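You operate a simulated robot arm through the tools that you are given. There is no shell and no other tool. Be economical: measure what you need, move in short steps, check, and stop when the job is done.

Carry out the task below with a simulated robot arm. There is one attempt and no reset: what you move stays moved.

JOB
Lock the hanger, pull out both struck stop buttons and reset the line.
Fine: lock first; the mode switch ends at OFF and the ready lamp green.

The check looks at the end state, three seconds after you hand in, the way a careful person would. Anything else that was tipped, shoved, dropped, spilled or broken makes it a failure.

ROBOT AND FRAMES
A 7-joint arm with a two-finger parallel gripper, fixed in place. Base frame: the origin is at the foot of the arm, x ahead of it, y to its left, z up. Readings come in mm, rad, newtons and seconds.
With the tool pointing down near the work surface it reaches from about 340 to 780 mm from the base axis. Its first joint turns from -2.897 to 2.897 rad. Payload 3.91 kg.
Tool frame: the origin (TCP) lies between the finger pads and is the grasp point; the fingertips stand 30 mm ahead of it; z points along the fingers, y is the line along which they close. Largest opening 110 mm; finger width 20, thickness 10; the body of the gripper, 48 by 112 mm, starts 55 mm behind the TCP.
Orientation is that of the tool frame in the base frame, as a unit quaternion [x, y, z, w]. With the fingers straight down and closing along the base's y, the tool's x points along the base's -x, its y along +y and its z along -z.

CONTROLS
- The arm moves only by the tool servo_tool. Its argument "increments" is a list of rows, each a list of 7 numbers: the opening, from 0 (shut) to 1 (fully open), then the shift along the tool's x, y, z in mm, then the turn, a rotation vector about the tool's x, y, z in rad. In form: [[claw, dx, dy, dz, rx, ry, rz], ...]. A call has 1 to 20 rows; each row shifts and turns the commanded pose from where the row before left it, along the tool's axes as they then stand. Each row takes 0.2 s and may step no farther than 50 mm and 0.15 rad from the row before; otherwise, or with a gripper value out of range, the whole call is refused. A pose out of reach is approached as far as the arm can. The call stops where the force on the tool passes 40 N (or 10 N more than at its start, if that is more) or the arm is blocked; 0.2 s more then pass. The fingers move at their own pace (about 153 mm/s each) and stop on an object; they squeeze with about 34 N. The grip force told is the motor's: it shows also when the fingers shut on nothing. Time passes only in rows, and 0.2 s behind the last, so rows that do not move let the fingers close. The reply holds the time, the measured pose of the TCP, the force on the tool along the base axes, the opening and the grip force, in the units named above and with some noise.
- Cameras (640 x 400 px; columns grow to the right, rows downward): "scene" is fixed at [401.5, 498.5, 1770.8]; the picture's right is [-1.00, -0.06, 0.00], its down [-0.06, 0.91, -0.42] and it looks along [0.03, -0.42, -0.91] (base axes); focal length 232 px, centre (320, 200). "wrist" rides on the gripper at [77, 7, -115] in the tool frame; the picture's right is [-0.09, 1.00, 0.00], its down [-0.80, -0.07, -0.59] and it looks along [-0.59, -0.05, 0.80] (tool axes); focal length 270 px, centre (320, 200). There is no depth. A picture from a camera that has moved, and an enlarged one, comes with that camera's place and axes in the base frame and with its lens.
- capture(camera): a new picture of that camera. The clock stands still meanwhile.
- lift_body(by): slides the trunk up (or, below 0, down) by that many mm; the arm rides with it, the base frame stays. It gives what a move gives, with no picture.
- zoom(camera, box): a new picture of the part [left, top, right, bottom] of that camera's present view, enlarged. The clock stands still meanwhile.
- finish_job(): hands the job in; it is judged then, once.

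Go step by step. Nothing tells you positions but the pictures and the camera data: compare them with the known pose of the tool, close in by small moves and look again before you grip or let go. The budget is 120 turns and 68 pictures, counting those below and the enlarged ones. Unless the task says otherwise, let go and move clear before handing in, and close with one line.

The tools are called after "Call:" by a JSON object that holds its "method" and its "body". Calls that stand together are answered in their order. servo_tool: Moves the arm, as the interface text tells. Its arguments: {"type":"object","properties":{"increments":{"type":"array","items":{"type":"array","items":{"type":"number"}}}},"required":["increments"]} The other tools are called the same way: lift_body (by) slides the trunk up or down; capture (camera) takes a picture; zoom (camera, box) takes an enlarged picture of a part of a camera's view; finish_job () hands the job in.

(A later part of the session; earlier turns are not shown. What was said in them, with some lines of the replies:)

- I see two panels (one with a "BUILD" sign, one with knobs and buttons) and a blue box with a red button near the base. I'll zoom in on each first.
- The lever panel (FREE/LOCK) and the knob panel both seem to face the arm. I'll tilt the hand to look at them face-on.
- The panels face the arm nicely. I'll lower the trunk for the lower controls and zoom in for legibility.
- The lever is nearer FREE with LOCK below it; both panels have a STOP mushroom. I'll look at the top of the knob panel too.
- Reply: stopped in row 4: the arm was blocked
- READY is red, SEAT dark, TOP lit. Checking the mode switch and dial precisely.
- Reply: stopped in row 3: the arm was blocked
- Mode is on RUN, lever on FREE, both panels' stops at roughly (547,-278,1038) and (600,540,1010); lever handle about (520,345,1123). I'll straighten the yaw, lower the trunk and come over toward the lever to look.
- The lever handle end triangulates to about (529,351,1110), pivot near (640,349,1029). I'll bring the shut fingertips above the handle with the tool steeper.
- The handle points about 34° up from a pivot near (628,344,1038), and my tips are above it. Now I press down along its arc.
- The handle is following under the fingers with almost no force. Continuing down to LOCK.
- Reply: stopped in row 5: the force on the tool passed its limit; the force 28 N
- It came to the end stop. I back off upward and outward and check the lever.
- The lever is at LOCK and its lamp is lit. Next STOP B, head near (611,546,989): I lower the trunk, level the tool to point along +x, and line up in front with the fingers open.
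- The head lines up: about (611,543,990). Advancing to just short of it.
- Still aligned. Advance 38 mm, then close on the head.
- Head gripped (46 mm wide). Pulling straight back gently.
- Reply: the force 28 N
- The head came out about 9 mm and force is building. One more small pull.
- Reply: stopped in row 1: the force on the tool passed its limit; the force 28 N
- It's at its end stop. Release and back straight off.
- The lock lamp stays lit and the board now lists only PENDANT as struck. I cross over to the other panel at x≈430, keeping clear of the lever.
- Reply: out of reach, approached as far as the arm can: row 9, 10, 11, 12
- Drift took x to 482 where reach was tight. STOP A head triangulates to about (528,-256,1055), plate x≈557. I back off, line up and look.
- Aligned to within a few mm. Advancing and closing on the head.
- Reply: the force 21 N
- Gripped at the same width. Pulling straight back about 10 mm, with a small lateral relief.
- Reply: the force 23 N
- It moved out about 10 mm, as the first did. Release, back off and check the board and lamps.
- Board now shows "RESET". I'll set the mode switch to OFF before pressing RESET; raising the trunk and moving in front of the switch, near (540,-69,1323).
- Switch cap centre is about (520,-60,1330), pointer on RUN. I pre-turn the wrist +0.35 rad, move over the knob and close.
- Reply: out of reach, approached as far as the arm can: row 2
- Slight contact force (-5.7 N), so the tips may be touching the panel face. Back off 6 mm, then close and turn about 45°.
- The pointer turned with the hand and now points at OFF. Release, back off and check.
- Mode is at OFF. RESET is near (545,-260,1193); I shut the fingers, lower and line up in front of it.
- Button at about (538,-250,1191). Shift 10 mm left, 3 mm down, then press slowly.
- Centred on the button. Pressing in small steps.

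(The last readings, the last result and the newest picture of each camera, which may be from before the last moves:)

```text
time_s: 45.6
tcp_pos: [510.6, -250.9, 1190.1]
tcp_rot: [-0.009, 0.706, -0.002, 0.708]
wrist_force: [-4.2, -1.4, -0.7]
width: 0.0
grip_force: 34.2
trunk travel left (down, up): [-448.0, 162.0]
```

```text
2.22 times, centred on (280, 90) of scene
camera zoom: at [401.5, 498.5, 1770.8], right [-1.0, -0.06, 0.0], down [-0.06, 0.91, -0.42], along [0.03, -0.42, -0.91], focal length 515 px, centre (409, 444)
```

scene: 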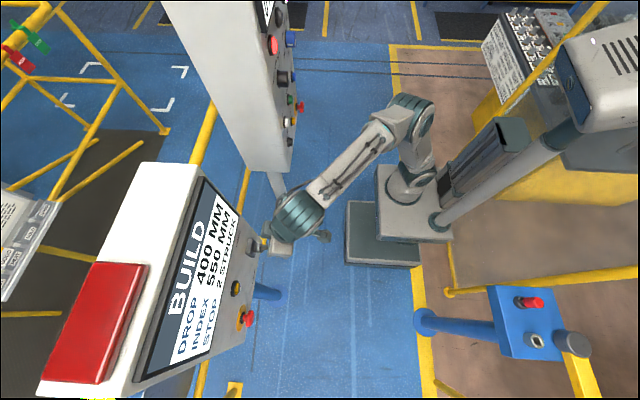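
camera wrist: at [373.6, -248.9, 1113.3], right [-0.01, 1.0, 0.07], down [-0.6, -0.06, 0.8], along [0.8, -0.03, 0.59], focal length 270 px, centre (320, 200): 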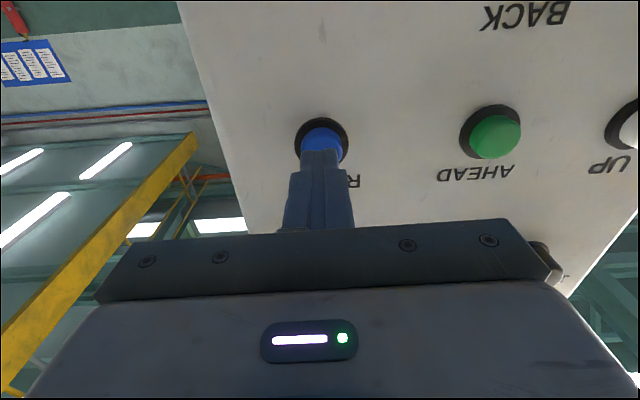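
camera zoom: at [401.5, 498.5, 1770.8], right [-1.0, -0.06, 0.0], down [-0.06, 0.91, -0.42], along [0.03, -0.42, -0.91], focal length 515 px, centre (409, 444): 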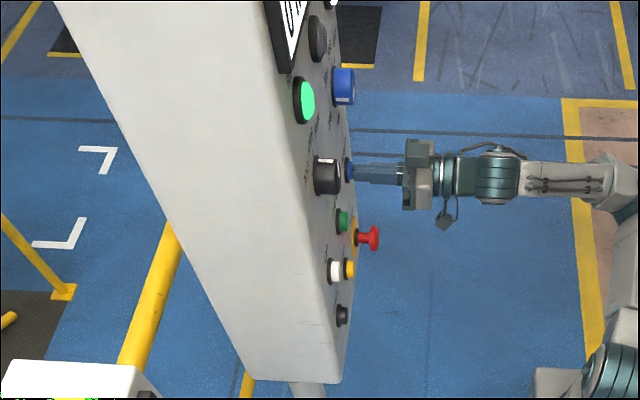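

The ready lamp turned green. I back off, let a moment pass and check everything.

Call:
{"method": "servo_tool", "body": {"increments": [[0, 0, 0, -20, 0, 0, 0], [0, 0, 0, -30, 0, 0, 0], [0, 0, 0, -30, 0, 0, 0], [0, 0, 0, 0, 0, 0, 0], [0, 0, 0, 0, 0, 0, 0], [0, 0, 0, 0, 0, 0, 0]]}}

Call:
{"method": "zoom", "body": {"camera": "scene", "box": [220, 0, 340, 180]}}

Call:
{"method": "zoom", "body": {"camera": "scene", "box": [160, 160, 320, 400]}}

Call:
{"method": "capture", "body": {"camera": "scene"}}

```text
time_s: 47.0
tcp_pos: [430.1, -252.7, 1191.1]
tcp_rot: [-0.01, 0.707, -0.001, 0.708]
wrist_force: [0.0, -0.4, 0.7]
width: 0.3
grip_force: 34.0
trunk travel left (down, up): [-448.0, 162.0]
```

```text
2.22 times, centred on (280, 90) of scene
camera zoom: at [401.5, 498.5, 1770.8], right [-1.0, -0.06, 0.0], down [-0.06, 0.91, -0.42], along [0.03, -0.42, -0.91], focal length 515 px, centre (409, 444)
```

zoom: 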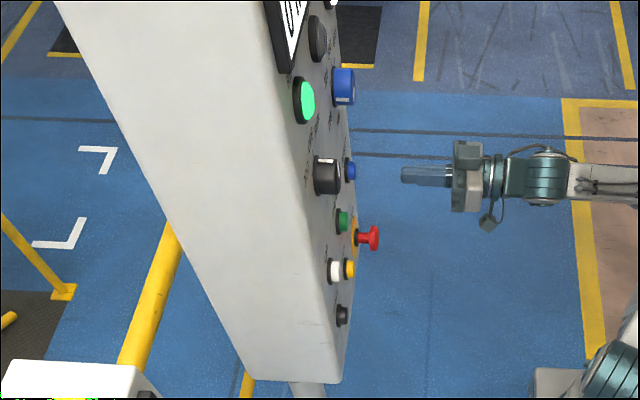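

```text
1.67 times, centred on (240, 280) of scene
camera zoom: at [401.5, 498.5, 1770.8], right [-1.0, -0.06, 0.0], down [-0.06, 0.91, -0.42], along [0.03, -0.42, -0.91], focal length 386 px, centre (453, 67)
```

zoom: 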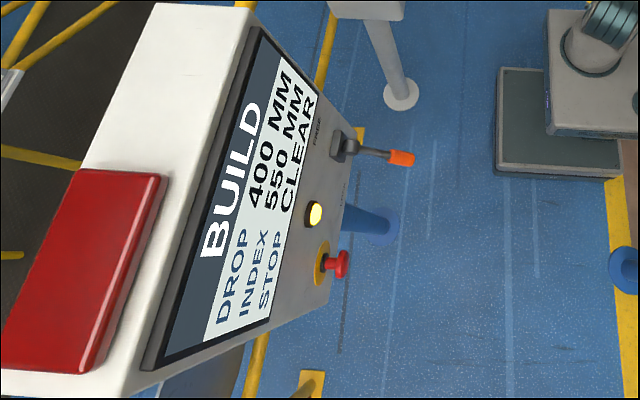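

```text
27 pictures are left
```

scene: 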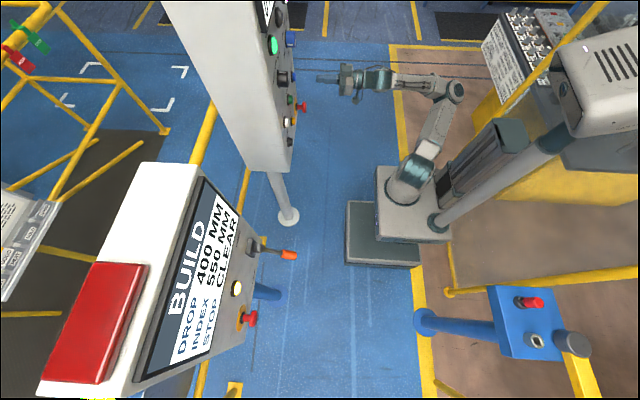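

The board reads STOP CLEAR, the ready lamp is green, the lock lamp is lit, the mode switch is at OFF and the arm is clear. I'm handing in.

Call:
{"method": "finish_job", "body": {}}

```text
The job is handed in.
```

The job is handed in: I locked the hanger first, pulled out both struck stop buttons, turned the mode switch from RUN to OFF, and pressed RESET. The ready lamp is green and the board reads STOP CLEAR.
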